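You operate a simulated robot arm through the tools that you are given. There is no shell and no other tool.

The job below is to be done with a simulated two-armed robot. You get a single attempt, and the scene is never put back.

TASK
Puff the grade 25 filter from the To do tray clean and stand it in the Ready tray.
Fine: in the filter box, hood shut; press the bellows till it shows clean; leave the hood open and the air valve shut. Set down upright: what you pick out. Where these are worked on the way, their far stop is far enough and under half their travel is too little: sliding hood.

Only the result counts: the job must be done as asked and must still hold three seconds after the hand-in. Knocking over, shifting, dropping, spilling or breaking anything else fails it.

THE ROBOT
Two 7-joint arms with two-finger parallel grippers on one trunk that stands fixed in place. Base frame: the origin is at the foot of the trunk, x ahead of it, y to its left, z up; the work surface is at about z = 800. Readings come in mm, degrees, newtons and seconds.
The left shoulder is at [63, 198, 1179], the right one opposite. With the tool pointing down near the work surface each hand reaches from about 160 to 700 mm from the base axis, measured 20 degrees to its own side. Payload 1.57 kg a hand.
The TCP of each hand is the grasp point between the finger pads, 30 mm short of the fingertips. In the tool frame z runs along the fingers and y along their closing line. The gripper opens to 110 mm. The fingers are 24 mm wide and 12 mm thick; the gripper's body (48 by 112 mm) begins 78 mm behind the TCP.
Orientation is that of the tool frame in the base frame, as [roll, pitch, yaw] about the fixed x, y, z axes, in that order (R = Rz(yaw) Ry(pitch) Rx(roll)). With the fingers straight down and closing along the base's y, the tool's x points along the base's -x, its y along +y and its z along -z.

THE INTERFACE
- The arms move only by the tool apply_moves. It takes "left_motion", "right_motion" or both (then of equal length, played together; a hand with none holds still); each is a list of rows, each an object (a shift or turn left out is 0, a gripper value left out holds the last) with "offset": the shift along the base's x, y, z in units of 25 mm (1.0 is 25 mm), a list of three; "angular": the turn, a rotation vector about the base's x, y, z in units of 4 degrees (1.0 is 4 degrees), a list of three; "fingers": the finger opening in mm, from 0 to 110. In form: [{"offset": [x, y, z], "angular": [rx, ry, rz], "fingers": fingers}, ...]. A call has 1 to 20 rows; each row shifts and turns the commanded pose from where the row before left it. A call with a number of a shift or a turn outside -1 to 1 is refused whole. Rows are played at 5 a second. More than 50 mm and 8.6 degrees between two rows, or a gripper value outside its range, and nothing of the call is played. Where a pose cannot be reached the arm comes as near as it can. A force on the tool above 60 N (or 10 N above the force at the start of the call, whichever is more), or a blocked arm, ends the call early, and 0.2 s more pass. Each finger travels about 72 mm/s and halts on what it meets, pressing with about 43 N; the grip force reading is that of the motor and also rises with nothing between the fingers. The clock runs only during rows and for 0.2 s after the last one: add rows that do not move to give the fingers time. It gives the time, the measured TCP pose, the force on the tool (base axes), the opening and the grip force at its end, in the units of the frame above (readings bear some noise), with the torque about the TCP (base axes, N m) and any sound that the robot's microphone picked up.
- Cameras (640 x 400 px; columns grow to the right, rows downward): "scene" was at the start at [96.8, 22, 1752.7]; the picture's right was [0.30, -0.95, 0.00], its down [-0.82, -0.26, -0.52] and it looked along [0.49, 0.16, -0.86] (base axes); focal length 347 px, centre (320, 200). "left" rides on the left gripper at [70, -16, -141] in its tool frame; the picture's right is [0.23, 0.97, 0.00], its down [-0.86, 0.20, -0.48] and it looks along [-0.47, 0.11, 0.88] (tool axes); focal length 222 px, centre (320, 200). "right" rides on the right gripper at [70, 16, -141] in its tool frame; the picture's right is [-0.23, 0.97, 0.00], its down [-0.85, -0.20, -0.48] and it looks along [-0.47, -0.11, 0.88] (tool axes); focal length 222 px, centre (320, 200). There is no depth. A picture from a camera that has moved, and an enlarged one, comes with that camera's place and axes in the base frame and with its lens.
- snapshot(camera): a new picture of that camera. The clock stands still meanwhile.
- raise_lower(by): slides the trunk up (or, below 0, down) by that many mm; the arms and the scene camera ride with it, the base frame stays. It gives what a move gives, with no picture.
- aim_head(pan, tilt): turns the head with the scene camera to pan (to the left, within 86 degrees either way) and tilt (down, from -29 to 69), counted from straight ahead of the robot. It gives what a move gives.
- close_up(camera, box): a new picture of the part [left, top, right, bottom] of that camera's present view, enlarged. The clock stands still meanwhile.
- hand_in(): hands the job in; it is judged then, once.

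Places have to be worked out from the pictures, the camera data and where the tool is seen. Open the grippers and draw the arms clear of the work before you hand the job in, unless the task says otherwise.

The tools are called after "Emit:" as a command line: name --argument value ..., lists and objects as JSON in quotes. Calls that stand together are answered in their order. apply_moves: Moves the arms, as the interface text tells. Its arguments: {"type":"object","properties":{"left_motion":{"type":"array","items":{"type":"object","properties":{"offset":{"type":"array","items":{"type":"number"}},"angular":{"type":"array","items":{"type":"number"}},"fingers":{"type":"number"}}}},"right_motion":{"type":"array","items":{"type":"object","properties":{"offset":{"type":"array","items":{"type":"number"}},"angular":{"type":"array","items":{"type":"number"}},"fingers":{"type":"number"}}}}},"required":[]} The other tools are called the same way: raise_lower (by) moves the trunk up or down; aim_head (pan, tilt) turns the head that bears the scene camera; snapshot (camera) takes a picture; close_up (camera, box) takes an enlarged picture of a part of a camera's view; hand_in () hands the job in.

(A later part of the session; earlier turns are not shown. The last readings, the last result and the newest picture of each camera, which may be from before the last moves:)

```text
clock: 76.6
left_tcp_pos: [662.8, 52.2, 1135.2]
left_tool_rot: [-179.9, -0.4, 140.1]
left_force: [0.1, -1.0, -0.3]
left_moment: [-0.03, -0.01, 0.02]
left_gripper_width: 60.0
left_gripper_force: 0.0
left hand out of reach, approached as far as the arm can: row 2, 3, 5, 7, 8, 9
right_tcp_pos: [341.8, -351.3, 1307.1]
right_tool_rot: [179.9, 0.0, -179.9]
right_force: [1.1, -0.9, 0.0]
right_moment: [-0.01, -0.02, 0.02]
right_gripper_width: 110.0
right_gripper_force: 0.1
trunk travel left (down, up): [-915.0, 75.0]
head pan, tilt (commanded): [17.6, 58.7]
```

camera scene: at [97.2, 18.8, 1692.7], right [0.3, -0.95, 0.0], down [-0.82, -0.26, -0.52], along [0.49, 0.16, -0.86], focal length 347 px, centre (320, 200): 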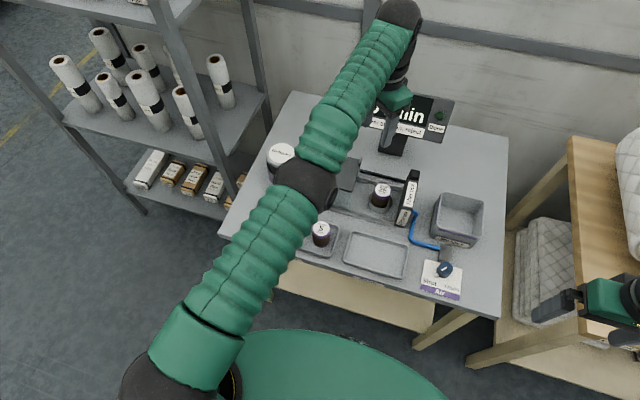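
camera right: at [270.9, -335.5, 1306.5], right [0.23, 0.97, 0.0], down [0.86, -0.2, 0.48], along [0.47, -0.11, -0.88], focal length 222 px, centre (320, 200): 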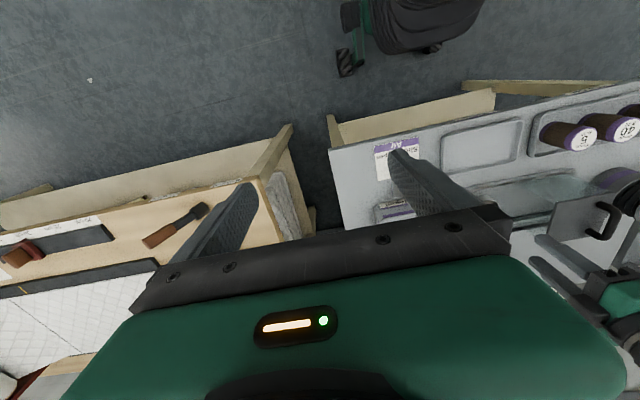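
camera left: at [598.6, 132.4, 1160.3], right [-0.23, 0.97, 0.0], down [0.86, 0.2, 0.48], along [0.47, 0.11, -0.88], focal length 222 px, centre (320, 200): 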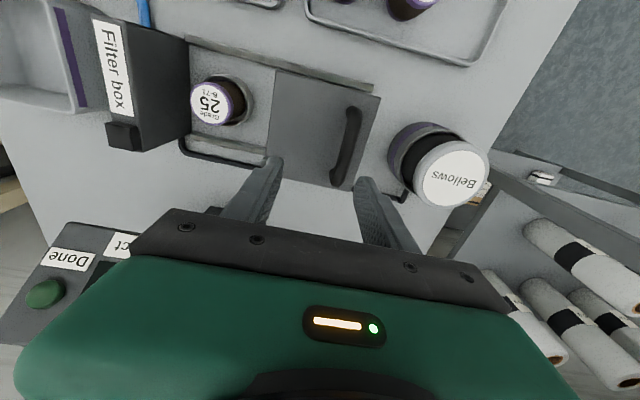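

It is still pinned. I'll look closely at the elbow and wrist joints to understand the arm's configuration.

Emit:
close_up --camera "scene" --box '[200, 60, 440, 210]'

Emit:
close_up --camera "scene" --box '[120, 200, 360, 350]'

Emit:
snapshot --camera "scene"

```text
2.67 times, centred on (320, 135) of scene
camera zoom: at [97.6, 18.5, 1892.7], right [0.3, -0.95, 0.0], down [-0.82, -0.26, -0.52], along [0.49, 0.16, -0.86], focal length 926 px, centre (320, 373)
```

zoom: 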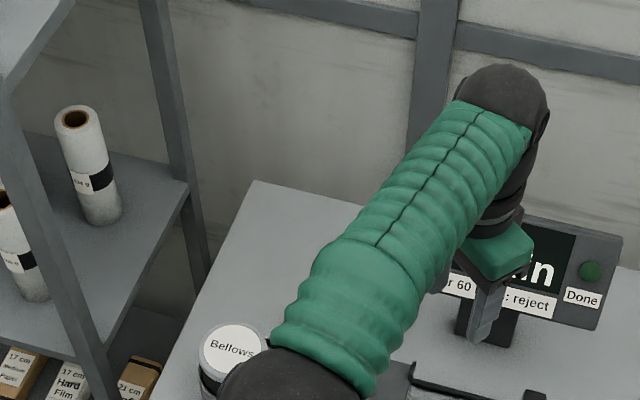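

```text
2.67 times, centred on (240, 275) of scene
camera zoom: at [97.6, 18.5, 1892.7], right [0.3, -0.95, 0.0], down [-0.82, -0.26, -0.52], along [0.49, 0.16, -0.86], focal length 926 px, centre (533, 0)
```

zoom: 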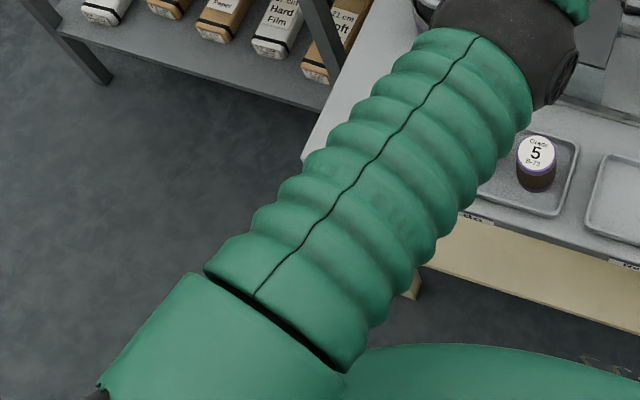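

```text
taken
camera scene: at [97.6, 18.5, 1892.7], right [0.3, -0.95, 0.0], down [-0.82, -0.26, -0.52], along [0.49, 0.16, -0.86], focal length 347 px, centre (320, 200)
```

scene: 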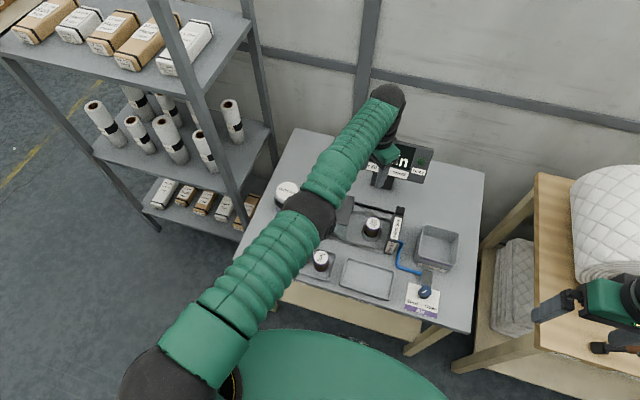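

The arm is fully straight. I'll test whether a different tool tilt frees it by leaning the fingers inward and then rolling sideways, trying short inward moves after each. Everything stays high and clear.

Emit:
apply_moves --left_motion '[{"angular": [0, 1, 0]}, {"angular": [0, 1, 0]}, {"angular": [0, 1, 0]}, {"angular": [0, 1, 0]}, {"offset": [-0.3, 0, 0]}, {"offset": [-0.3, 0, 0]}, {"angular": [0, -1, 0]}, {"angular": [0, -1, 0]}, {"angular": [0, -1, 0]}, {"angular": [0, -1, 0]}, {"angular": [1, 0, 0]}, {"angular": [1, 0, 0]}, {"angular": [1, 0, 0]}, {"angular": [1, 0, 0]}, {"offset": [-0.3, 0, 0]}, {"offset": [-0.3, 0, 0]}, {"angular": [-1, 0, 0]}, {"angular": [-1, 0, 0]}, {"angular": [-1, 0, 0]}, {"angular": [-1, 0, 0]}]'

```text
clock: 80.8
left_tcp_pos: [665.3, 53.5, 1140.4]
left_tool_rot: [-179.8, -0.4, 140.0]
left_force: [0.9, 0.4, -0.2]
left_moment: [0.0, -0.02, -0.02]
left_gripper_width: 60.0
left_gripper_force: 0.0
left hand out of reach, approached as far as the arm can: row 1, 2, 3, 4, 5, 6, 7, 8, 9, 10, 12, 13, 14, 15, 16, 17, 18, 19, 20
right_tcp_pos: [339.9, -350.6, 1306.0]
right_tool_rot: [180.0, 0.0, 179.9]
right_force: [-0.6, 0.7, 0.2]
right_moment: [0.0, 0.03, -0.01]
right_gripper_width: 109.9
right_gripper_force: 0.0
trunk travel left (down, up): [-915.0, 75.0]
head pan, tilt (commanded): [17.6, 58.7]
```

The readings suggest the elbow passed through straight and is now held at its hyper-extended stop, where reach is slightly less than the earlier maximum. I'll push outward and down so it straightens through, then pull inward while still moving down.

Emit:
apply_moves --left_motion '[{"offset": [0.6, 0, -0.6]}, {"offset": [0.6, 0, -0.6]}, {"offset": [0.6, 0, -0.6]}, {"offset": [0.3, 0, -0.8]}, {"offset": [0.1, 0, -0.8]}, {"offset": [-0.2, 0, -0.6]}, {"offset": [-0.5, 0, -0.6]}, {"offset": [-0.6, 0, -0.3]}, {"offset": [-0.6, 0, 0]}, {"offset": [-0.6, 0, 0]}, {"offset": [0, 0, 0]}]'

```text
clock: 83.2
left_tcp_pos: [647.8, 55.7, 1027.7]
left_tool_rot: [-179.9, -0.3, 140.0]
left_force: [-0.3, 0.6, 0.1]
left_moment: [-0.01, -0.02, -0.05]
left_gripper_width: 60.1
left_gripper_force: 0.1
left hand out of reach, approached as far as the arm can: row 1, 2, 3, 4, 5, 7, 8, 9, 10
right_tcp_pos: [341.4, -350.7, 1305.4]
right_tool_rot: [179.9, 0.0, 179.9]
right_force: [-0.7, 0.1, -0.3]
right_moment: [0.0, -0.01, -0.01]
right_gripper_width: 110.0
right_gripper_force: 0.0
trunk travel left (down, up): [-915.0, 75.0]
head pan, tilt (commanded): [17.6, 58.7]
```

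No release in that direction. I'll try the same idea going upward: outward first, then inward while still moving up.

Emit:
apply_moves --left_motion '[{"offset": [0.8, 0, 0.3]}, {"offset": [0.8, 0, 0.3]}, {"offset": [0.6, 0, 0.6]}, {"offset": [0.2, 0, 0.8]}, {"offset": [-0.2, 0, 0.8]}, {"offset": [-0.4, 0, 0.8]}, {"offset": [-0.6, 0, 0.5]}, {"offset": [-0.6, 0, 0]}, {"offset": [-0.6, 0, 0]}, {"offset": [0, 0, 0]}]'

Emit:
apply_moves --left_motion '[{"offset": [0.8, -0.3, 0]}, {"offset": [0.8, -0.3, 0]}, {"offset": [0.6, -0.6, 0]}, {"offset": [0.2, -0.8, 0]}, {"offset": [-0.4, -0.8, 0]}, {"offset": [-0.6, -0.8, 0]}, {"offset": [-0.8, -0.5, 0]}, {"offset": [-0.6, 0, 0]}, {"offset": [-0.6, 0, 0]}, {"offset": [0, 0, 0]}]'

Emit:
apply_moves --left_motion '[{"offset": [0.8, 0.3, 0]}, {"offset": [0.8, 0.3, 0]}, {"offset": [0.6, 0.6, 0]}, {"offset": [0.2, 0.8, 0]}, {"offset": [-0.2, 0.8, 0]}, {"offset": [-0.4, 0.8, 0]}, {"offset": [-0.6, 0.5, 0]}, {"offset": [-0.6, 0, 0]}, {"offset": [-0.6, 0, 0]}, {"offset": [0, 0, 0]}]'

```text
clock: 85.4
left_tcp_pos: [664.3, 49.5, 1125.8]
left_tool_rot: [-180.0, -0.4, 140.0]
left_force: [0.1, -1.5, -0.1]
left_moment: [-0.03, 0.02, 0.01]
left_gripper_width: 60.0
left_gripper_force: 0.1
left hand out of reach, approached as far as the arm can: row 1, 2, 3, 4, 5, 6, 7, 8, 9
right_tcp_pos: [341.0, -351.3, 1305.2]
right_tool_rot: [179.9, -0.1, -180.0]
right_force: [-0.1, -0.6, 0.0]
right_moment: [-0.02, 0.03, 0.0]
right_gripper_width: 110.4
right_gripper_force: 0.1
trunk travel left (down, up): [-915.0, 75.0]
head pan, tilt (commanded): [17.6, 58.7]
```

```text
clock: 87.6
left_tcp_pos: [584.9, -25.2, 1130.7]
left_tool_rot: [-179.9, -0.3, 140.0]
left_force: [0.7, 0.2, 0.7]
left_moment: [0.03, -0.04, -0.01]
left_gripper_width: 60.1
left_gripper_force: 0.0
left hand out of reach, approached as far as the arm can: row 1, 2, 3, 4
right_tcp_pos: [341.8, -350.5, 1305.7]
right_tool_rot: [179.8, 0.0, -180.0]
right_force: [0.1, -0.5, 0.4]
right_moment: [0.0, 0.0, 0.01]
right_gripper_width: 110.0
right_gripper_force: 0.0
trunk travel left (down, up): [-915.0, 75.0]
head pan, tilt (commanded): [17.6, 58.7]
```

```text
clock: 89.8
left_tcp_pos: [586.7, 80.5, 1128.7]
left_tool_rot: [-179.9, -0.3, 140.0]
left_force: [-0.2, 0.5, 0.5]
left_moment: [-0.01, 0.01, -0.01]
left_gripper_width: 60.1
left_gripper_force: 0.0
right_tcp_pos: [340.7, -351.0, 1305.2]
right_tool_rot: [179.9, 0.0, -180.0]
right_force: [0.2, -0.1, -0.2]
right_moment: [-0.01, -0.02, 0.01]
right_gripper_width: 109.8
right_gripper_force: 0.1
trunk travel left (down, up): [-915.0, 75.0]
head pan, tilt (commanded): [17.6, 58.7]
```

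The arm is free again; the last moves ran without any flags. From now on I'll keep it well short of full stretch. I'll raise the hand while turning back to yaw 180°, then lower the trunk to a good height for the handle.

Emit:
apply_moves --left_motion '[{"offset": [-0.1, 0.2, 0.5], "angular": [0, 0, 1]}, {"offset": [-0.1, 0.2, 0.5], "angular": [0, 0, 1]}, {"offset": [-0.1, 0.2, 0.5], "angular": [0, 0, 1]}, {"offset": [-0.1, 0.2, 0.5], "angular": [0, 0, 1]}, {"offset": [0, 0.2, 0.5], "angular": [0, 0, 1]}, {"offset": [0, 0.2, 0.5], "angular": [0, 0, 1]}, {"offset": [0, 0.2, 0.5], "angular": [0, 0, 1]}, {"offset": [0, 0.2, 0.5], "angular": [0, 0, 1]}, {"offset": [0, 0.2, 0.5], "angular": [0, 0, 1]}, {"offset": [0, 0.2, 0.5], "angular": [0, 0, 1]}, {"offset": [0, 0, 0]}]'

Emit:
raise_lower --by -210

Emit:
snapshot --camera "scene"

Emit:
snapshot --camera "left"

```text
clock: 92.2
left_tcp_pos: [574.2, 130.1, 1254.1]
left_tool_rot: [-179.9, -0.2, -179.9]
left_force: [1.3, 0.0, 0.1]
left_moment: [0.01, 0.01, 0.0]
left_gripper_width: 59.9
left_gripper_force: 0.1
right_tcp_pos: [341.6, -349.1, 1306.2]
right_tool_rot: [179.9, 0.0, -180.0]
right_force: [-0.4, -0.3, 0.2]
right_moment: [0.02, -0.02, 0.0]
right_gripper_width: 109.7
right_gripper_force: 0.0
trunk travel left (down, up): [-915.0, 75.0]
head pan, tilt (commanded): [17.6, 58.7]
```

```text
clock: 94.4
left_tcp_pos: [574.0, 129.8, 1044.1]
left_tool_rot: [-180.0, -0.2, -180.0]
left_force: [0.0, 0.1, 0.5]
left_moment: [-0.02, 0.03, 0.03]
left_gripper_width: 60.2
left_gripper_force: 0.0
right_tcp_pos: [340.5, -350.7, 1096.5]
right_tool_rot: [179.9, 0.1, 179.9]
right_force: [0.0, -0.1, 1.1]
right_moment: [0.0, 0.03, 0.01]
right_gripper_width: 110.3
right_gripper_force: 0.0
trunk travel left (down, up): [-705.0, 285.0]
head pan, tilt (commanded): [17.6, 58.7]
```

```text
taken
camera scene: at [96.6, 19.2, 1682.7], right [0.3, -0.95, 0.0], down [-0.82, -0.26, -0.52], along [0.49, 0.16, -0.86], focal length 347 px, centre (320, 200)
```

scene: 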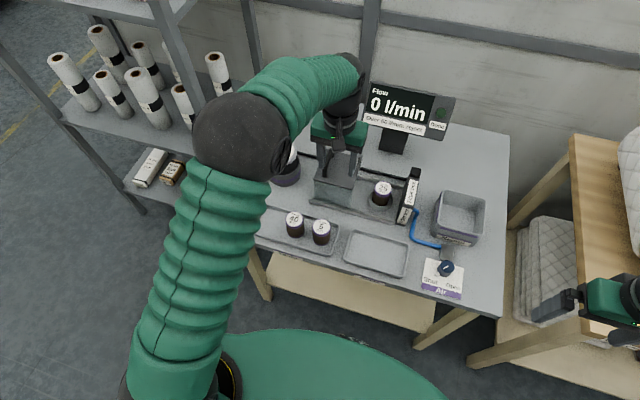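

```text
taken
camera left: at [505.2, 113.3, 1185.3], right [-0.23, 0.97, 0.0], down [0.86, 0.2, 0.47], along [0.46, 0.11, -0.88], focal length 222 px, centre (320, 200)
```

left: 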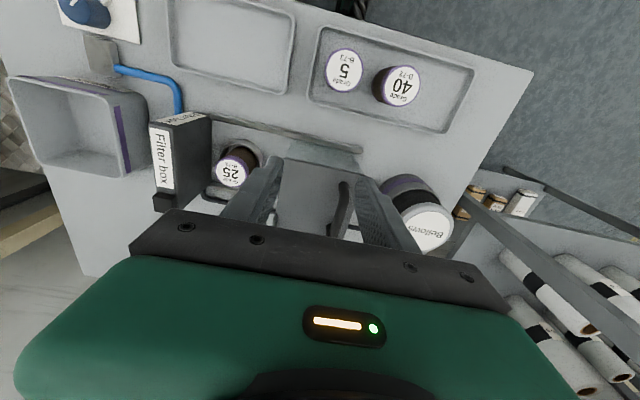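

The elbow is properly bent again and nothing on the table has moved. I'll go over the handle at about (638, 173) at z ≈ 985 and check alignment.

Emit:
apply_moves --left_motion '[{"offset": [0.4, 0.3, -0.3]}, {"offset": [0.5, 0.35, -0.5]}, {"offset": [0.5, 0.35, -0.5]}, {"offset": [0.5, 0.35, -0.5]}, {"offset": [0.4, 0.25, -0.4]}, {"offset": [0.26, 0.12, -0.2]}, {"offset": [0, 0, 0]}]'

Emit:
close_up --camera "left" --box '[220, 80, 420, 205]'

Emit:
close_up --camera "scene" --box '[280, 100, 408, 180]'

```text
clock: 96.0
left_tcp_pos: [639.5, 172.6, 982.6]
left_tool_rot: [-180.0, -0.3, 179.9]
left_force: [-0.9, 0.3, -0.3]
left_moment: [0.0, -0.01, 0.01]
left_gripper_width: 59.9
left_gripper_force: 0.0
right_tcp_pos: [339.2, -350.1, 1096.7]
right_tool_rot: [179.9, -0.1, 180.0]
right_force: [0.1, 0.1, -0.5]
right_moment: [0.02, 0.01, 0.0]
right_gripper_width: 110.2
right_gripper_force: 0.0
trunk travel left (down, up): [-705.0, 285.0]
head pan, tilt (commanded): [17.6, 58.7]
```

```text
3.20 times, centred on (320, 142) of left
camera zoom: at [570.4, 157.4, 1124.6], right [-0.23, 0.97, 0.0], down [0.86, 0.2, 0.47], along [0.46, 0.11, -0.88], focal length 711 px, centre (320, 384)
```

zoom: 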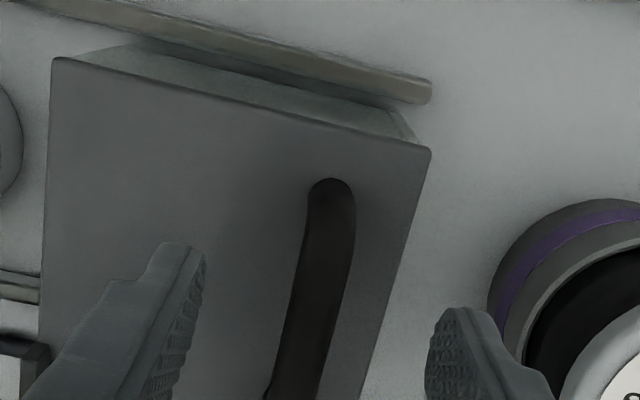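

```text
5.00 times, centred on (344, 140) of scene
camera zoom: at [96.9, 19.5, 1682.7], right [0.3, -0.95, 0.0], down [-0.82, -0.26, -0.52], along [0.49, 0.16, -0.86], focal length 1736 px, centre (200, 500)
```

zoom: 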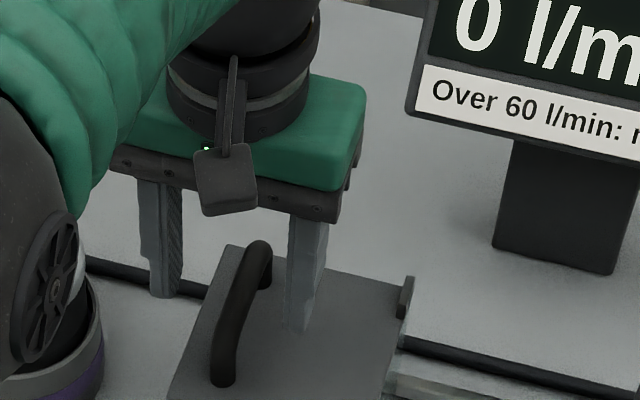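

The handle bar is centred between the fingers. I'll lower to z ≈ 945, with the tips just above the hood top, and close on the bar.

Emit:
apply_moves --left_motion '[{"offset": [0, 0, -0.4]}, {"offset": [0, 0, -0.4]}, {"offset": [0, 0, -0.4]}, {"offset": [0, 0, -0.3]}, {"offset": [0, 0, 0]}, {"fingers": 5}, {"fingers": 5}, {"fingers": 5}, {"fingers": 5}]'

Emit:
close_up --camera "left" --box '[220, 100, 420, 225]'

Emit:
close_up --camera "scene" --box '[280, 110, 408, 190]'

```text
clock: 98.0
left_tcp_pos: [637.9, 171.8, 946.9]
left_tool_rot: [-179.9, -0.2, 180.0]
left_force: [-0.5, 0.1, 0.0]
left_moment: [-0.02, -0.1, -0.05]
left_gripper_width: 13.9
left_gripper_force: 30.1
right_tcp_pos: [340.1, -349.3, 1095.8]
right_tool_rot: [180.0, 0.0, -180.0]
right_force: [-0.9, 0.3, 0.5]
right_moment: [0.01, -0.01, 0.02]
right_gripper_width: 109.8
right_gripper_force: 0.1
trunk travel left (down, up): [-705.0, 285.0]
head pan, tilt (commanded): [17.6, 58.7]
```

```text
3.20 times, centred on (320, 162) of left
camera zoom: at [569.4, 155.6, 1087.3], right [-0.23, 0.97, 0.0], down [0.86, 0.2, 0.47], along [0.46, 0.11, -0.88], focal length 711 px, centre (320, 320)
```

zoom: 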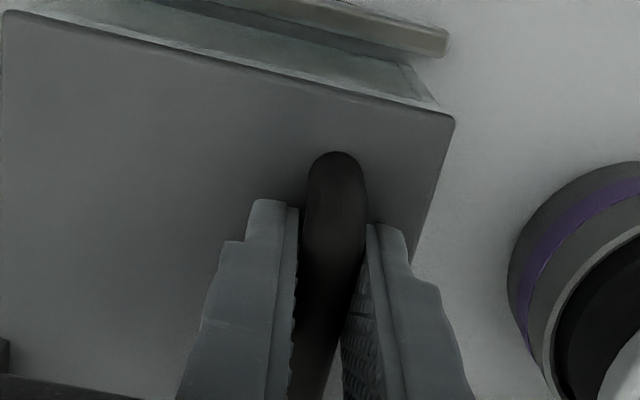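

```text
5.00 times, centred on (344, 150) of scene
camera zoom: at [96.9, 19.5, 1682.7], right [0.3, -0.95, 0.0], down [-0.82, -0.26, -0.52], along [0.49, 0.16, -0.86], focal length 1736 px, centre (200, 450)
```

zoom: 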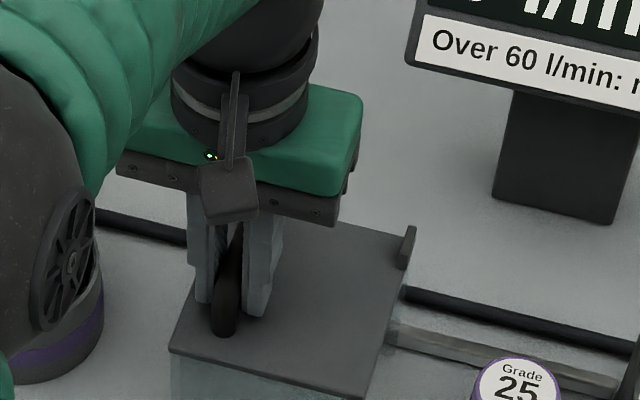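

The handle is gripped at 14 mm. I'll slide the hood shut toward −y steadily, watching the force for the far stop.

Emit:
apply_moves --left_motion '[{"offset": [0, -0.2, 0]}, {"offset": [0, -0.4, 0]}, {"offset": [0, -0.5, 0]}, {"offset": [0, -0.5, 0]}, {"offset": [0, -0.5, 0]}, {"offset": [0, -0.5, 0]}, {"offset": [0, -0.5, 0]}, {"offset": [0, -0.4, 0]}, {"offset": [0, -0.3, 0]}, {"offset": [0, 0, 0]}]'

Emit:
snapshot --camera "scene"

```text
clock: 100.2
left_tcp_pos: [636.9, 77.6, 945.5]
left_tool_rot: [-180.0, -0.3, 180.0]
left_force: [-1.6, 0.7, -0.5]
left_moment: [0.02, -0.3, -0.04]
left_gripper_width: 14.0
left_gripper_force: 30.5
right_tcp_pos: [338.9, -349.8, 1095.6]
right_tool_rot: [180.0, 0.0, -180.0]
right_force: [0.0, 0.2, 0.2]
right_moment: [-0.02, -0.01, -0.01]
right_gripper_width: 110.0
right_gripper_force: 0.0
trunk travel left (down, up): [-705.0, 285.0]
head pan, tilt (commanded): [17.6, 58.7]
```

```text
taken
camera scene: at [96.4, 19.1, 1682.7], right [0.3, -0.95, 0.0], down [-0.82, -0.26, -0.52], along [0.49, 0.16, -0.86], focal length 347 px, centre (320, 200)
```

scene: 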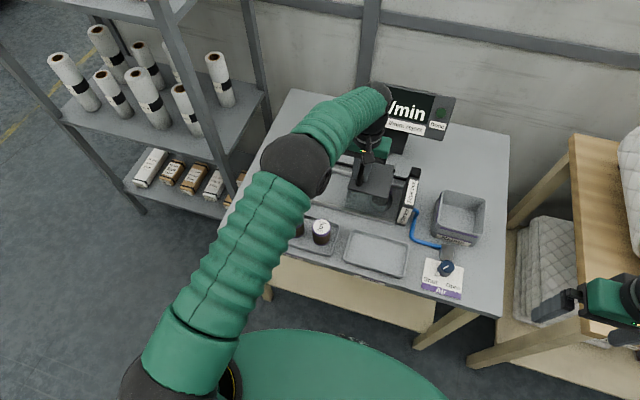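

The hood is following the handle, now at y ≈ 78. I'll continue in small steps toward the far stop.

Emit:
apply_moves --left_motion '[{"offset": [0, -0.3, 0]}, {"offset": [0, -0.3, 0]}, {"offset": [0, -0.3, 0]}, {"offset": [0, -0.2, 0]}, {"offset": [0, 0, 0]}]'

Emit:
close_up --camera "scene" --box '[330, 140, 458, 220]'

```text
clock: 101.4
left_tcp_pos: [637.2, 49.6, 945.5]
left_tool_rot: [-180.0, -0.3, -180.0]
left_force: [-3.2, -0.7, -0.5]
left_moment: [0.0, -0.38, -0.05]
left_gripper_width: 13.6
left_gripper_force: 30.1
right_tcp_pos: [339.7, -350.1, 1096.2]
right_tool_rot: [179.9, 0.0, -180.0]
right_force: [0.1, 0.4, 0.7]
right_moment: [0.0, 0.02, 0.01]
right_gripper_width: 110.3
right_gripper_force: 0.1
trunk travel left (down, up): [-705.0, 285.0]
head pan, tilt (commanded): [17.6, 58.7]
```

```text
5.00 times, centred on (394, 180) of scene
camera zoom: at [95.9, 18.7, 1682.7], right [0.3, -0.95, 0.0], down [-0.82, -0.26, -0.52], along [0.49, 0.16, -0.86], focal length 1736 px, centre (-50, 300)
```

zoom: 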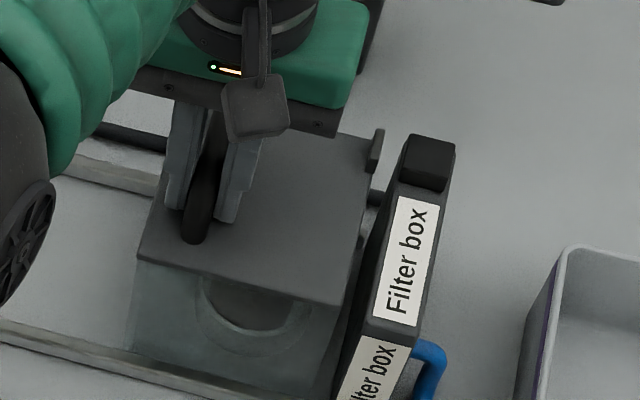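

The hood is nearly against the end wall. I'll go on in fine steps until I feel the stop.

Emit:
apply_moves --left_motion '[{"offset": [0, -0.15, 0]}, {"offset": [0, -0.15, 0]}, {"offset": [0, -0.15, 0]}, {"offset": [0, 0, 0]}]'

Emit:
close_up --camera "scene" --box '[330, 140, 458, 220]'

```text
clock: 102.4
left_tcp_pos: [638.0, 39.4, 946.4]
left_tool_rot: [180.0, -0.2, 179.9]
left_force: [-4.3, 1.6, -2.1]
left_moment: [0.0, 0.96, -0.06]
left_gripper_width: 13.7
left_gripper_force: 30.2
right_tcp_pos: [340.1, -349.4, 1096.1]
right_tool_rot: [179.9, 0.0, -180.0]
right_force: [-1.2, 0.5, 0.4]
right_moment: [-0.02, -0.02, 0.0]
right_gripper_width: 110.0
right_gripper_force: 0.1
trunk travel left (down, up): [-705.0, 285.0]
head pan, tilt (commanded): [17.6, 58.7]
```

```text
5.00 times, centred on (394, 180) of scene
camera zoom: at [96.6, 19.3, 1682.7], right [0.3, -0.95, 0.0], down [-0.82, -0.26, -0.52], along [0.49, 0.16, -0.86], focal length 1736 px, centre (-50, 300)
```

zoom: 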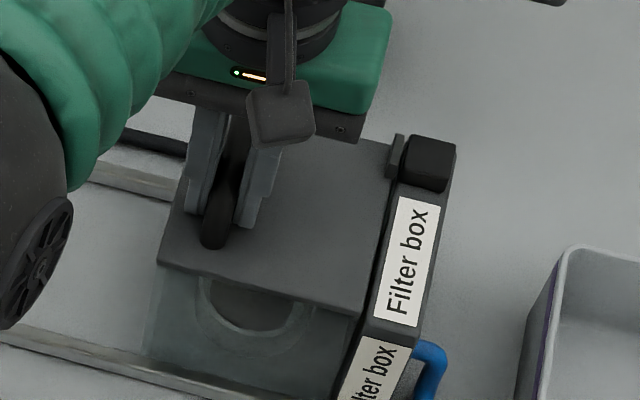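

Only a thin gap remains, so I'll continue with small steps until the force rises.

Emit:
apply_moves --left_motion '[{"offset": [0, -0.1, 0]}, {"offset": [0, -0.1, 0]}, {"offset": [0, 0, 0]}]'

Emit:
apply_moves --left_motion '[{"offset": [0, -0.1, 0]}, {"offset": [0, 0, 0]}]'

Emit:
close_up --camera "scene" --box '[350, 140, 446, 200]'

```text
clock: 103.2
left_tcp_pos: [637.6, 39.3, 945.7]
left_tool_rot: [-179.9, -0.3, -179.8]
left_force: [-8.1, 14.9, -10.1]
left_moment: [0.13, -0.59, -0.12]
left_gripper_width: 13.9
left_gripper_force: 30.8
right_tcp_pos: [339.6, -345.9, 1097.2]
right_tool_rot: [-179.9, 0.0, 179.9]
right_force: [0.0, 0.7, -0.8]
right_moment: [-0.01, 0.0, -0.01]
right_gripper_width: 109.7
right_gripper_force: 0.1
trunk travel left (down, up): [-705.0, 285.0]
head pan, tilt (commanded): [17.6, 58.7]
```

```text
clock: 103.8
left_tcp_pos: [638.1, 40.5, 945.7]
left_tool_rot: [-179.9, -0.3, -179.9]
left_force: [-8.4, 28.3, -13.0]
left_moment: [-0.08, -0.2, -0.2]
left_gripper_width: 13.8
left_gripper_force: 30.9
right_tcp_pos: [340.7, -344.1, 1098.9]
right_tool_rot: [-179.7, 0.0, -180.0]
right_force: [-0.8, 0.8, -0.2]
right_moment: [0.02, 0.01, -0.01]
right_gripper_width: 110.1
right_gripper_force: 0.0
trunk travel left (down, up): [-705.0, 285.0]
head pan, tilt (commanded): [17.6, 58.7]
```

```text
6.67 times, centred on (398, 170) of scene
camera zoom: at [97.6, 31.2, 1682.3], right [0.3, -0.95, 0.01], down [-0.82, -0.26, -0.52], along [0.49, 0.15, -0.86], focal length 2315 px, centre (-200, 400)
```

zoom: 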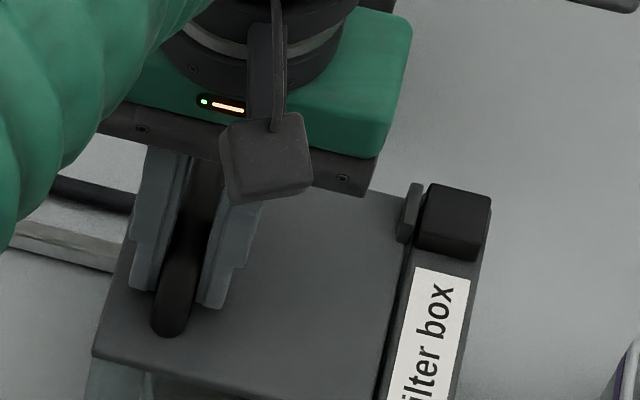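

The hood is hard against its stop at handle y ≈ 40, with 28 N. I'll relax the push, leaving a trace of pressure, and open the fingers to release the handle.

Emit:
apply_moves --left_motion '[{"offset": [0, 0.1, 0]}, {"offset": [0, 0.1, 0]}, {"fingers": 30}, {"fingers": 50}, {"fingers": 60}, {"fingers": 60}]'

Emit:
close_up --camera "scene" --box '[330, 130, 458, 210]'

Emit:
close_up --camera "left" --box '[140, 80, 420, 255]'

```text
clock: 105.2
left_tcp_pos: [638.2, 36.5, 945.3]
left_tool_rot: [-179.8, -0.2, -179.9]
left_force: [0.7, 0.7, 0.3]
left_moment: [0.01, 0.0, -0.04]
left_gripper_width: 60.2
left_gripper_force: 0.0
right_tcp_pos: [340.3, -350.4, 1095.8]
right_tool_rot: [-180.0, -0.1, 179.9]
right_force: [-1.0, 0.0, 0.8]
right_moment: [0.01, -0.01, 0.0]
right_gripper_width: 109.8
right_gripper_force: 0.1
trunk travel left (down, up): [-705.0, 285.0]
head pan, tilt (commanded): [17.6, 58.7]
```

```text
5.00 times, centred on (394, 170) of scene
camera zoom: at [97.1, 19.9, 1682.7], right [0.3, -0.95, 0.0], down [-0.82, -0.26, -0.52], along [0.49, 0.16, -0.86], focal length 1736 px, centre (-50, 350)
```

zoom: 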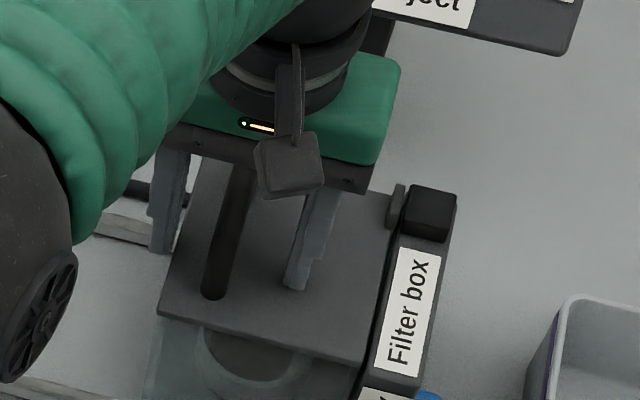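

```text
2.29 times, centred on (280, 168) of left
camera zoom: at [569.6, 20.2, 1088.0], right [-0.23, 0.97, 0.0], down [0.86, 0.2, 0.47], along [0.46, 0.11, -0.88], focal length 508 px, centre (411, 274)
```

zoom: 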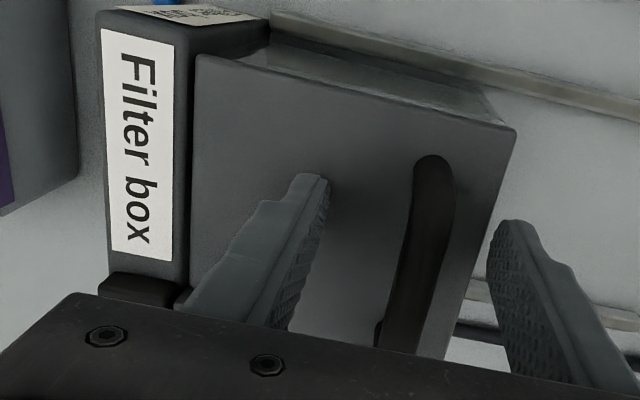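

The hood is fully shut and the handle is free. I'll rise and move across to the bellows with the fingers closing, staying short of full stretch.

Emit:
apply_moves --left_motion '[{"offset": [0, 0, 0.8]}, {"offset": [0, 0, 0.9]}, {"offset": [-0.2, 0, 0.9], "fingers": 0}, {"offset": [-0.2, 0.6, 0]}, {"offset": [-0.2, 0.9, 0]}, {"offset": [-0.2, 0.9, 0]}, {"offset": [0, 0.9, 0]}, {"offset": [0, 0.9, 0]}, {"offset": [0, 0.9, 0]}, {"offset": [0, 0.9, 0]}, {"offset": [0, 0.9, 0]}, {"offset": [0, 0.9, 0]}, {"offset": [0, 0.9, 0]}, {"offset": [0, 0.9, 0]}, {"offset": [0, 0.9, 0]}, {"offset": [0, 0.6, 0]}, {"offset": [0, 0, 0]}]'

Emit:
snapshot --camera "left"

Emit:
snapshot --camera "scene"

```text
clock: 108.8
left_tcp_pos: [616.5, 313.5, 1009.3]
left_tool_rot: [-179.8, -0.2, 179.9]
left_force: [0.5, 0.0, -0.4]
left_moment: [-0.01, 0.0, -0.01]
left_gripper_width: 0.0
left_gripper_force: 21.5
right_tcp_pos: [341.1, -350.2, 1097.0]
right_tool_rot: [-180.0, 0.0, 180.0]
right_force: [-0.7, -0.1, -0.3]
right_moment: [0.02, -0.02, 0.01]
right_gripper_width: 110.2
right_gripper_force: 0.1
trunk travel left (down, up): [-705.0, 285.0]
head pan, tilt (commanded): [17.6, 58.7]
```

```text
taken
camera left: at [548.3, 298.4, 1150.3], right [-0.23, 0.97, 0.0], down [0.86, 0.2, 0.47], along [0.46, 0.11, -0.88], focal length 222 px, centre (320, 200)
```

left: 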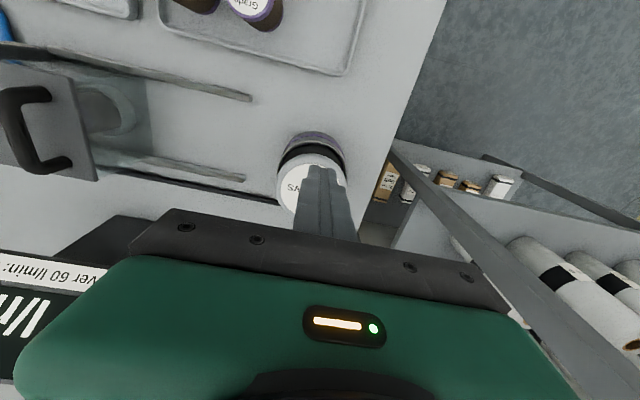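

```text
taken
camera scene: at [96.9, 20.4, 1682.7], right [0.3, -0.95, 0.0], down [-0.82, -0.26, -0.52], along [0.49, 0.16, -0.86], focal length 347 px, centre (320, 200)
```

scene: 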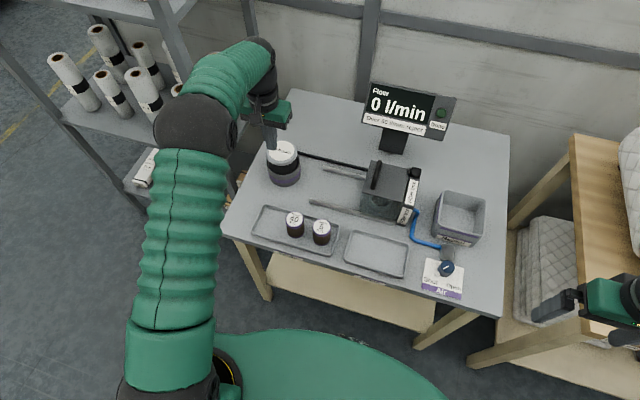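

I'm next to the bellows. I'll zoom in on its top from both cameras to fix its position and height.

Emit:
close_up --camera "left" --box '[240, 120, 400, 220]'

Emit:
close_up --camera "scene" --box '[230, 110, 358, 190]'

```text
4.00 times, centred on (320, 170) of left
camera zoom: at [548.3, 298.4, 1150.3], right [-0.23, 0.97, 0.0], down [0.86, 0.2, 0.47], along [0.46, 0.11, -0.88], focal length 888 px, centre (320, 320)
```

zoom: 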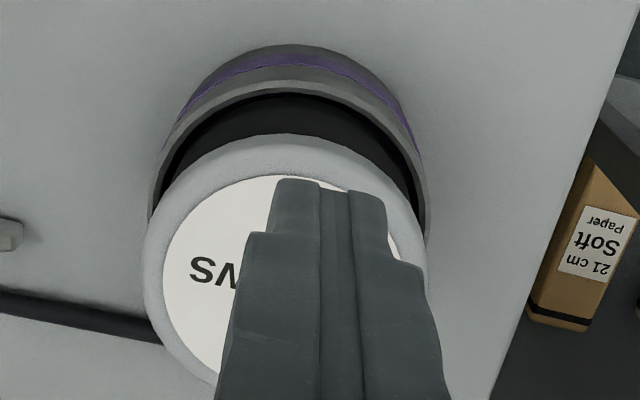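

```text
5.00 times, centred on (294, 150) of scene
camera zoom: at [96.9, 20.4, 1682.7], right [0.3, -0.95, 0.0], down [-0.82, -0.26, -0.52], along [0.49, 0.16, -0.86], focal length 1736 px, centre (450, 450)
```

zoom: 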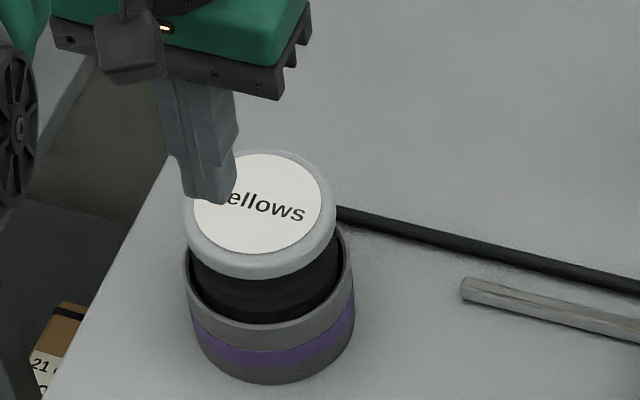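

Both views agree that the bellows top is at (662, 313), z ≈ 914. I'll tilt the fingers 8° outward to spare reach, bring the closed fingertips over the centre at z ≈ 955, and check.

Emit:
apply_moves --left_motion '[{"angular": [0, -1, 0]}, {"angular": [0, -1, 0]}, {"offset": [0.5, 0, -0.5]}, {"offset": [0.5, 0, -0.5]}, {"offset": [0.5, 0, -0.5]}, {"offset": [0.08, 0, -0.5]}, {"offset": [0, 0, 0]}]'

Emit:
close_up --camera "left" --box '[240, 120, 400, 220]'

Emit:
close_up --camera "scene" --box '[230, 110, 358, 190]'

```text
clock: 110.4
left_tcp_pos: [655.9, 315.3, 962.0]
left_tool_rot: [-180.0, 7.9, -179.9]
left_force: [0.0, 1.1, 0.2]
left_moment: [0.02, -0.01, 0.02]
left_gripper_width: 0.3
left_gripper_force: 21.4
right_tcp_pos: [339.7, -349.8, 1096.7]
right_tool_rot: [-180.0, 0.0, -180.0]
right_force: [-0.8, 0.4, 0.0]
right_moment: [0.02, 0.0, 0.01]
right_gripper_width: 110.1
right_gripper_force: 0.1
trunk travel left (down, up): [-705.0, 285.0]
head pan, tilt (commanded): [17.6, 58.7]
```

```text
4.00 times, centred on (320, 170) of left
camera zoom: at [568.6, 299.2, 1091.7], right [-0.23, 0.97, -0.03], down [0.78, 0.2, 0.59], along [0.58, 0.11, -0.81], focal length 888 px, centre (320, 320)
```

zoom: 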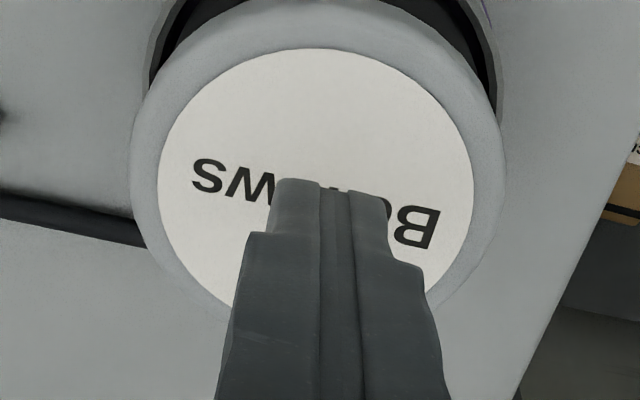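

```text
5.00 times, centred on (294, 150) of scene
camera zoom: at [96.9, 20.4, 1682.7], right [0.3, -0.95, 0.0], down [-0.82, -0.26, -0.52], along [0.49, 0.16, -0.86], focal length 1736 px, centre (450, 450)
```

zoom: 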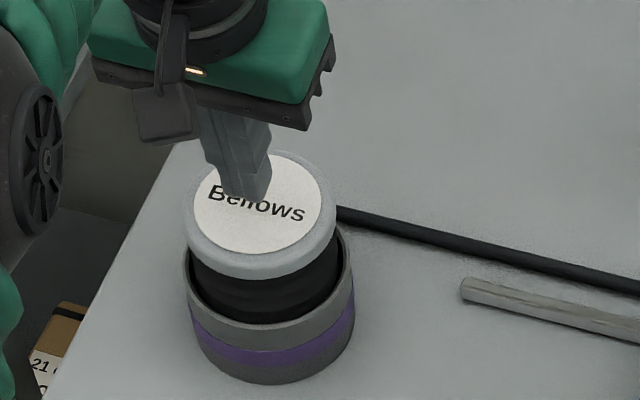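

The fingertips are within 4 mm of the centre of the bellows cap, about 18 mm above it. I'll correct y by −3 mm, press down slowly and watch the force and sound.

Emit:
apply_moves --left_motion '[{"offset": [0, -0.12, -0.3]}, {"offset": [0, 0, -0.3]}, {"offset": [0, 0, -0.2]}, {"offset": [0, 0, -0.2]}, {"offset": [0, 0, -0.2]}, {"offset": [0, 0, 0]}]'

Emit:
close_up --camera "scene" --box '[230, 70, 470, 220]'

```text
clock: 111.8
left_tcp_pos: [656.9, 312.6, 931.0]
left_tool_rot: [-180.0, 7.9, 179.9]
left_force: [2.1, 0.4, 3.5]
left_moment: [0.01, 0.03, -0.03]
left_gripper_width: 0.0
left_gripper_force: 20.8
right_tcp_pos: [340.5, -349.6, 1095.8]
right_tool_rot: [-179.9, 0.0, -179.9]
right_force: [-0.4, -0.6, -0.4]
right_moment: [0.0, 0.01, -0.02]
right_gripper_width: 110.0
right_gripper_force: 0.0
trunk travel left (down, up): [-705.0, 285.0]
head pan, tilt (commanded): [17.6, 58.7]
```

```text
2.67 times, centred on (350, 145) of scene
camera zoom: at [96.4, 20.2, 1682.7], right [0.3, -0.95, 0.0], down [-0.82, -0.26, -0.52], along [0.49, 0.16, -0.86], focal length 926 px, centre (240, 347)
```

zoom: 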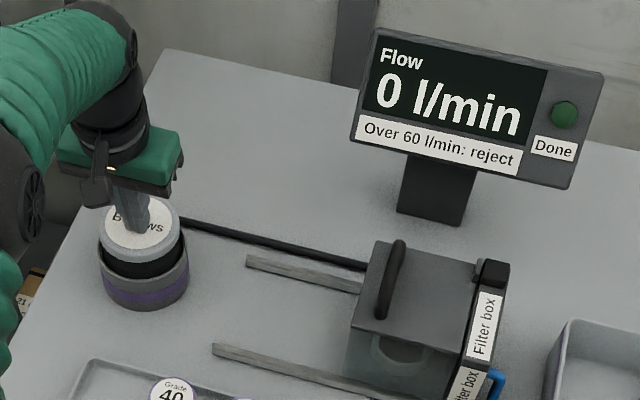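

The cap yields with only 3.5 N at 12 mm of stroke. I'll keep pressing down in 5 mm steps, watching the display.

Emit:
apply_moves --left_motion '[{"offset": [0, 0, -0.2]}, {"offset": [0, 0, -0.2]}, {"offset": [0, 0, -0.2]}, {"offset": [0, 0, -0.2]}]'

Emit:
close_up --camera "scene" --box '[230, 70, 470, 220]'

```text
clock: 112.8
left_tcp_pos: [656.0, 312.7, 911.3]
left_tool_rot: [-179.9, 7.7, -180.0]
left_force: [-2.2, 1.7, 6.8]
left_moment: [0.05, 0.1, -0.03]
left_gripper_width: 0.0
left_gripper_force: 21.1
right_tcp_pos: [338.7, -349.5, 1095.8]
right_tool_rot: [-180.0, -0.1, 180.0]
right_force: [0.1, 0.7, 0.6]
right_moment: [0.01, -0.02, -0.02]
right_gripper_width: 109.7
right_gripper_force: 0.0
trunk travel left (down, up): [-705.0, 285.0]
head pan, tilt (commanded): [17.6, 58.7]
```

```text
2.67 times, centred on (350, 145) of scene
camera zoom: at [95.0, 20.3, 1682.9], right [0.3, -0.95, 0.0], down [-0.82, -0.26, -0.52], along [0.49, 0.16, -0.86], focal length 926 px, centre (240, 347)
```

zoom: 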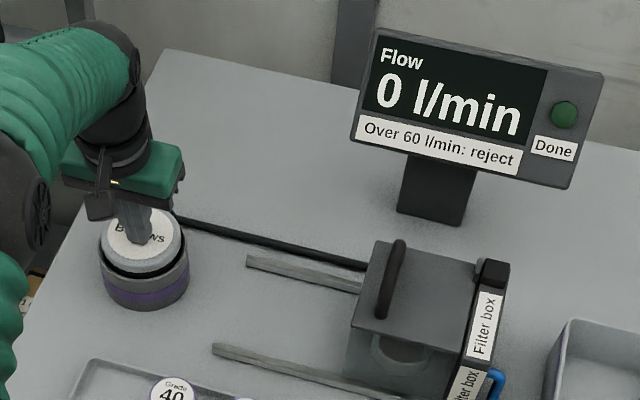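

The cap is about 32 mm down at 7 N and the display still reads 0. I'll press on to find the bottom of the stroke.

Emit:
apply_moves --left_motion '[{"offset": [0, 0, -0.2]}, {"offset": [0, 0, -0.2]}, {"offset": [0, 0, -0.2]}]'

Emit:
close_up --camera "scene" --box '[230, 70, 470, 220]'

```text
clock: 113.6
left_tcp_pos: [656.4, 312.7, 906.4]
left_tool_rot: [179.7, 8.8, 180.0]
left_force: [1.1, 8.3, 49.2]
left_moment: [0.32, 0.33, -0.21]
left_gripper_width: 0.0
left_gripper_force: 20.7
right_tcp_pos: [334.2, -351.6, 1098.8]
right_tool_rot: [179.8, 0.3, 180.0]
right_force: [0.3, -1.2, 0.8]
right_moment: [0.03, -0.01, 0.04]
right_gripper_width: 110.0
right_gripper_force: 0.1
trunk travel left (down, up): [-705.0, 285.0]
head pan, tilt (commanded): [17.6, 58.7]
```

```text
2.67 times, centred on (350, 145) of scene
camera zoom: at [85.1, 16.8, 1684.3], right [0.3, -0.95, 0.0], down [-0.81, -0.26, -0.52], along [0.5, 0.16, -0.85], focal length 926 px, centre (240, 347)
```

zoom: 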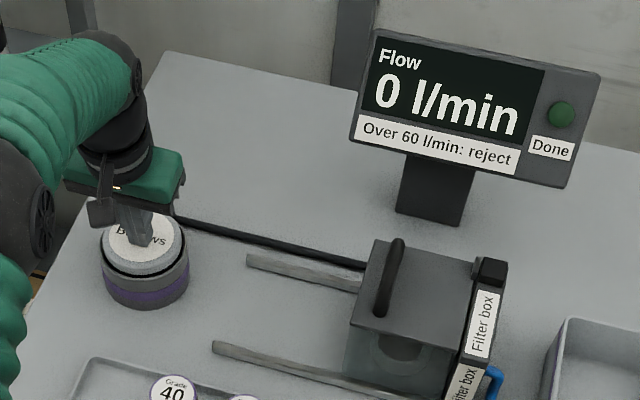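

The bottom of the stroke is at TCP ≈ 908, about 36 mm of travel. I'll let the bellows come back up fully and look at the display for any change.

Emit:
apply_moves --left_motion '[{"offset": [0, 0, 0.5]}, {"offset": [0, 0, 0.6]}, {"offset": [0, 0, 0.6]}, {"offset": [0, 0, 0.4]}, {"offset": [0, 0, 0]}]'

Emit:
close_up --camera "scene" --box '[230, 70, 470, 220]'

Emit:
close_up --camera "scene" --box '[350, 70, 470, 145]'

```text
clock: 114.8
left_tcp_pos: [656.9, 313.3, 948.7]
left_tool_rot: [-179.8, 7.7, -180.0]
left_force: [0.5, -1.2, -0.7]
left_moment: [-0.06, 0.04, -0.01]
left_gripper_width: 0.0
left_gripper_force: 21.0
right_tcp_pos: [340.1, -347.8, 1095.7]
right_tool_rot: [180.0, 0.0, 180.0]
right_force: [-0.7, 0.3, 0.3]
right_moment: [0.03, 0.0, 0.0]
right_gripper_width: 110.0
right_gripper_force: 0.0
trunk travel left (down, up): [-705.0, 285.0]
head pan, tilt (commanded): [17.6, 58.7]
```

```text
2.67 times, centred on (350, 145) of scene
camera zoom: at [96.8, 21.8, 1682.6], right [0.3, -0.95, 0.0], down [-0.82, -0.26, -0.52], along [0.49, 0.16, -0.86], focal length 926 px, centre (240, 347)
```

zoom: 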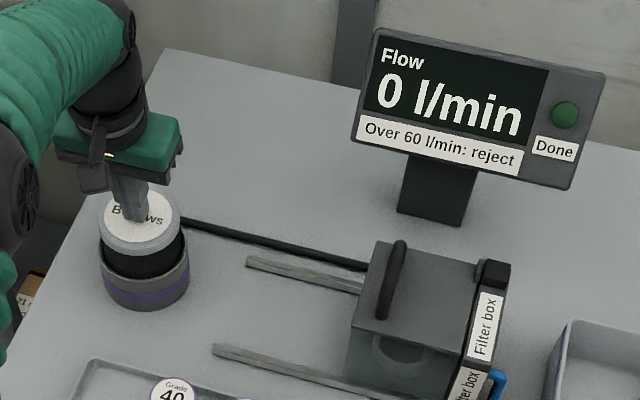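

```text
5.33 times, centred on (410, 108) of scene
camera zoom: at [96.8, 21.8, 1682.6], right [0.3, -0.95, 0.0], down [-0.82, -0.26, -0.52], along [0.49, 0.16, -0.86], focal length 1852 px, centre (-160, 693)
```

zoom: 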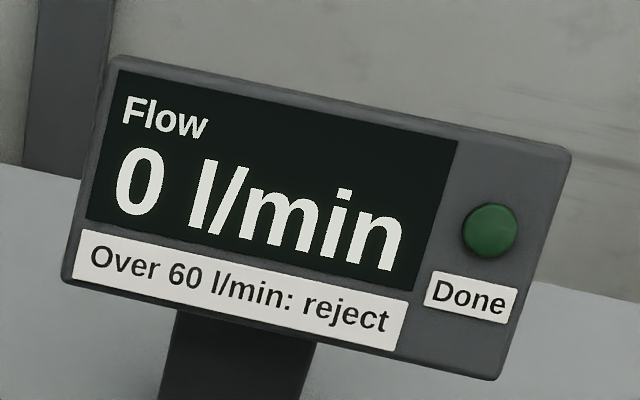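

The bellows sprang back, and the display and lamp are unchanged after that slow first press. I'll do a brisk press and check the display right at the bottom of the stroke.

Emit:
apply_moves --left_motion '[{"offset": [0, 0, -0.8]}, {"offset": [0, 0, -0.9]}]'

Emit:
close_up --camera "scene" --box '[230, 70, 470, 220]'

Emit:
close_up --camera "scene" --box '[350, 150, 430, 200]'

```text
clock: 115.4
left_tcp_pos: [656.0, 311.3, 907.2]
left_tool_rot: [-179.9, 8.0, -179.9]
left_force: [-0.8, 0.8, 7.6]
left_moment: [0.03, 0.09, 0.12]
left_gripper_width: 0.0
left_gripper_force: 21.5
right_tcp_pos: [340.6, -348.5, 1097.3]
right_tool_rot: [179.9, 0.0, 180.0]
right_force: [0.1, -0.8, 0.6]
right_moment: [-0.04, -0.01, 0.0]
right_gripper_width: 109.9
right_gripper_force: 0.0
trunk travel left (down, up): [-705.0, 285.0]
head pan, tilt (commanded): [17.6, 58.7]
```

```text
2.67 times, centred on (350, 145) of scene
camera zoom: at [95.3, 20.1, 1683.0], right [0.3, -0.95, 0.0], down [-0.82, -0.26, -0.52], along [0.49, 0.16, -0.86], focal length 926 px, centre (240, 347)
```

zoom: 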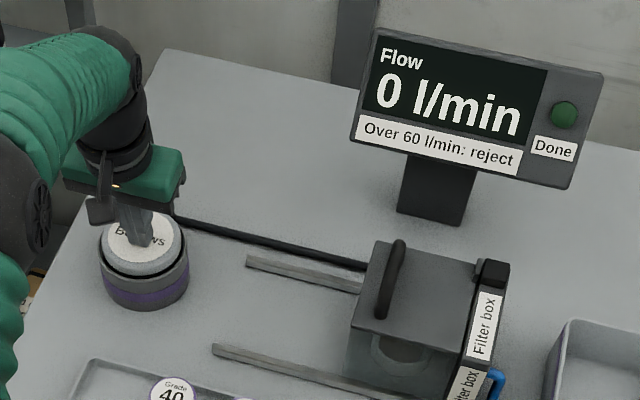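

```text
8.00 times, centred on (390, 175) of scene
camera zoom: at [95.3, 20.1, 1683.0], right [0.3, -0.95, 0.0], down [-0.82, -0.26, -0.52], along [0.49, 0.16, -0.86], focal length 2778 px, centre (-240, 400)
```

zoom: 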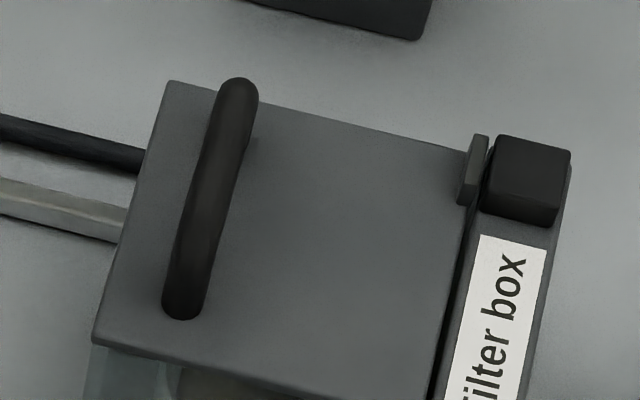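

I'll look through the hood's clear front to see whether the filter itself is changing.

Emit:
close_up --camera "scene" --box '[350, 170, 430, 220]'

Emit:
snapshot --camera "right"

```text
8.00 times, centred on (390, 195) of scene
camera zoom: at [95.3, 20.1, 1683.0], right [0.3, -0.95, 0.0], down [-0.82, -0.26, -0.52], along [0.49, 0.16, -0.86], focal length 2778 px, centre (-240, 240)
```

zoom: 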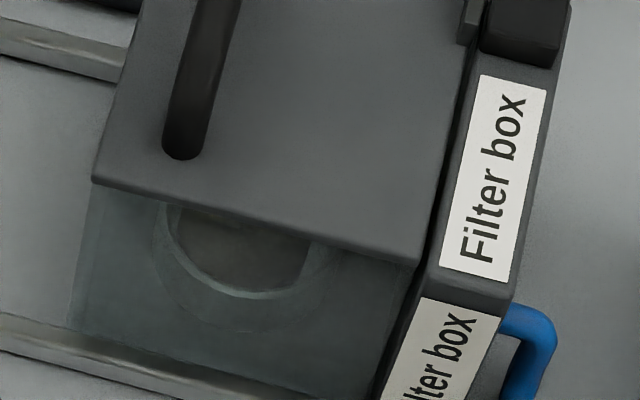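

```text
taken
camera right: at [269.4, -333.9, 1237.4], right [0.23, 0.97, 0.0], down [0.85, -0.2, 0.48], along [0.47, -0.11, -0.88], focal length 222 px, centre (320, 200)
```

right: 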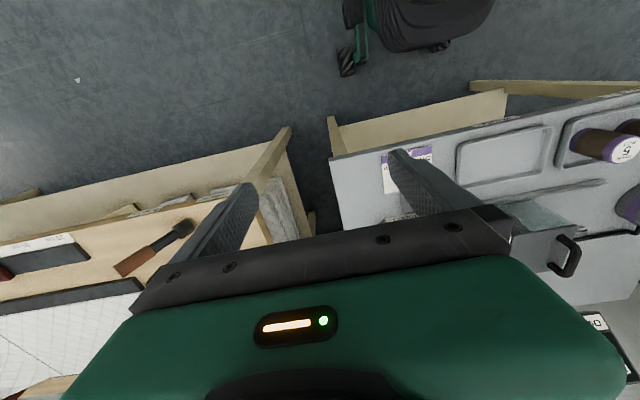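

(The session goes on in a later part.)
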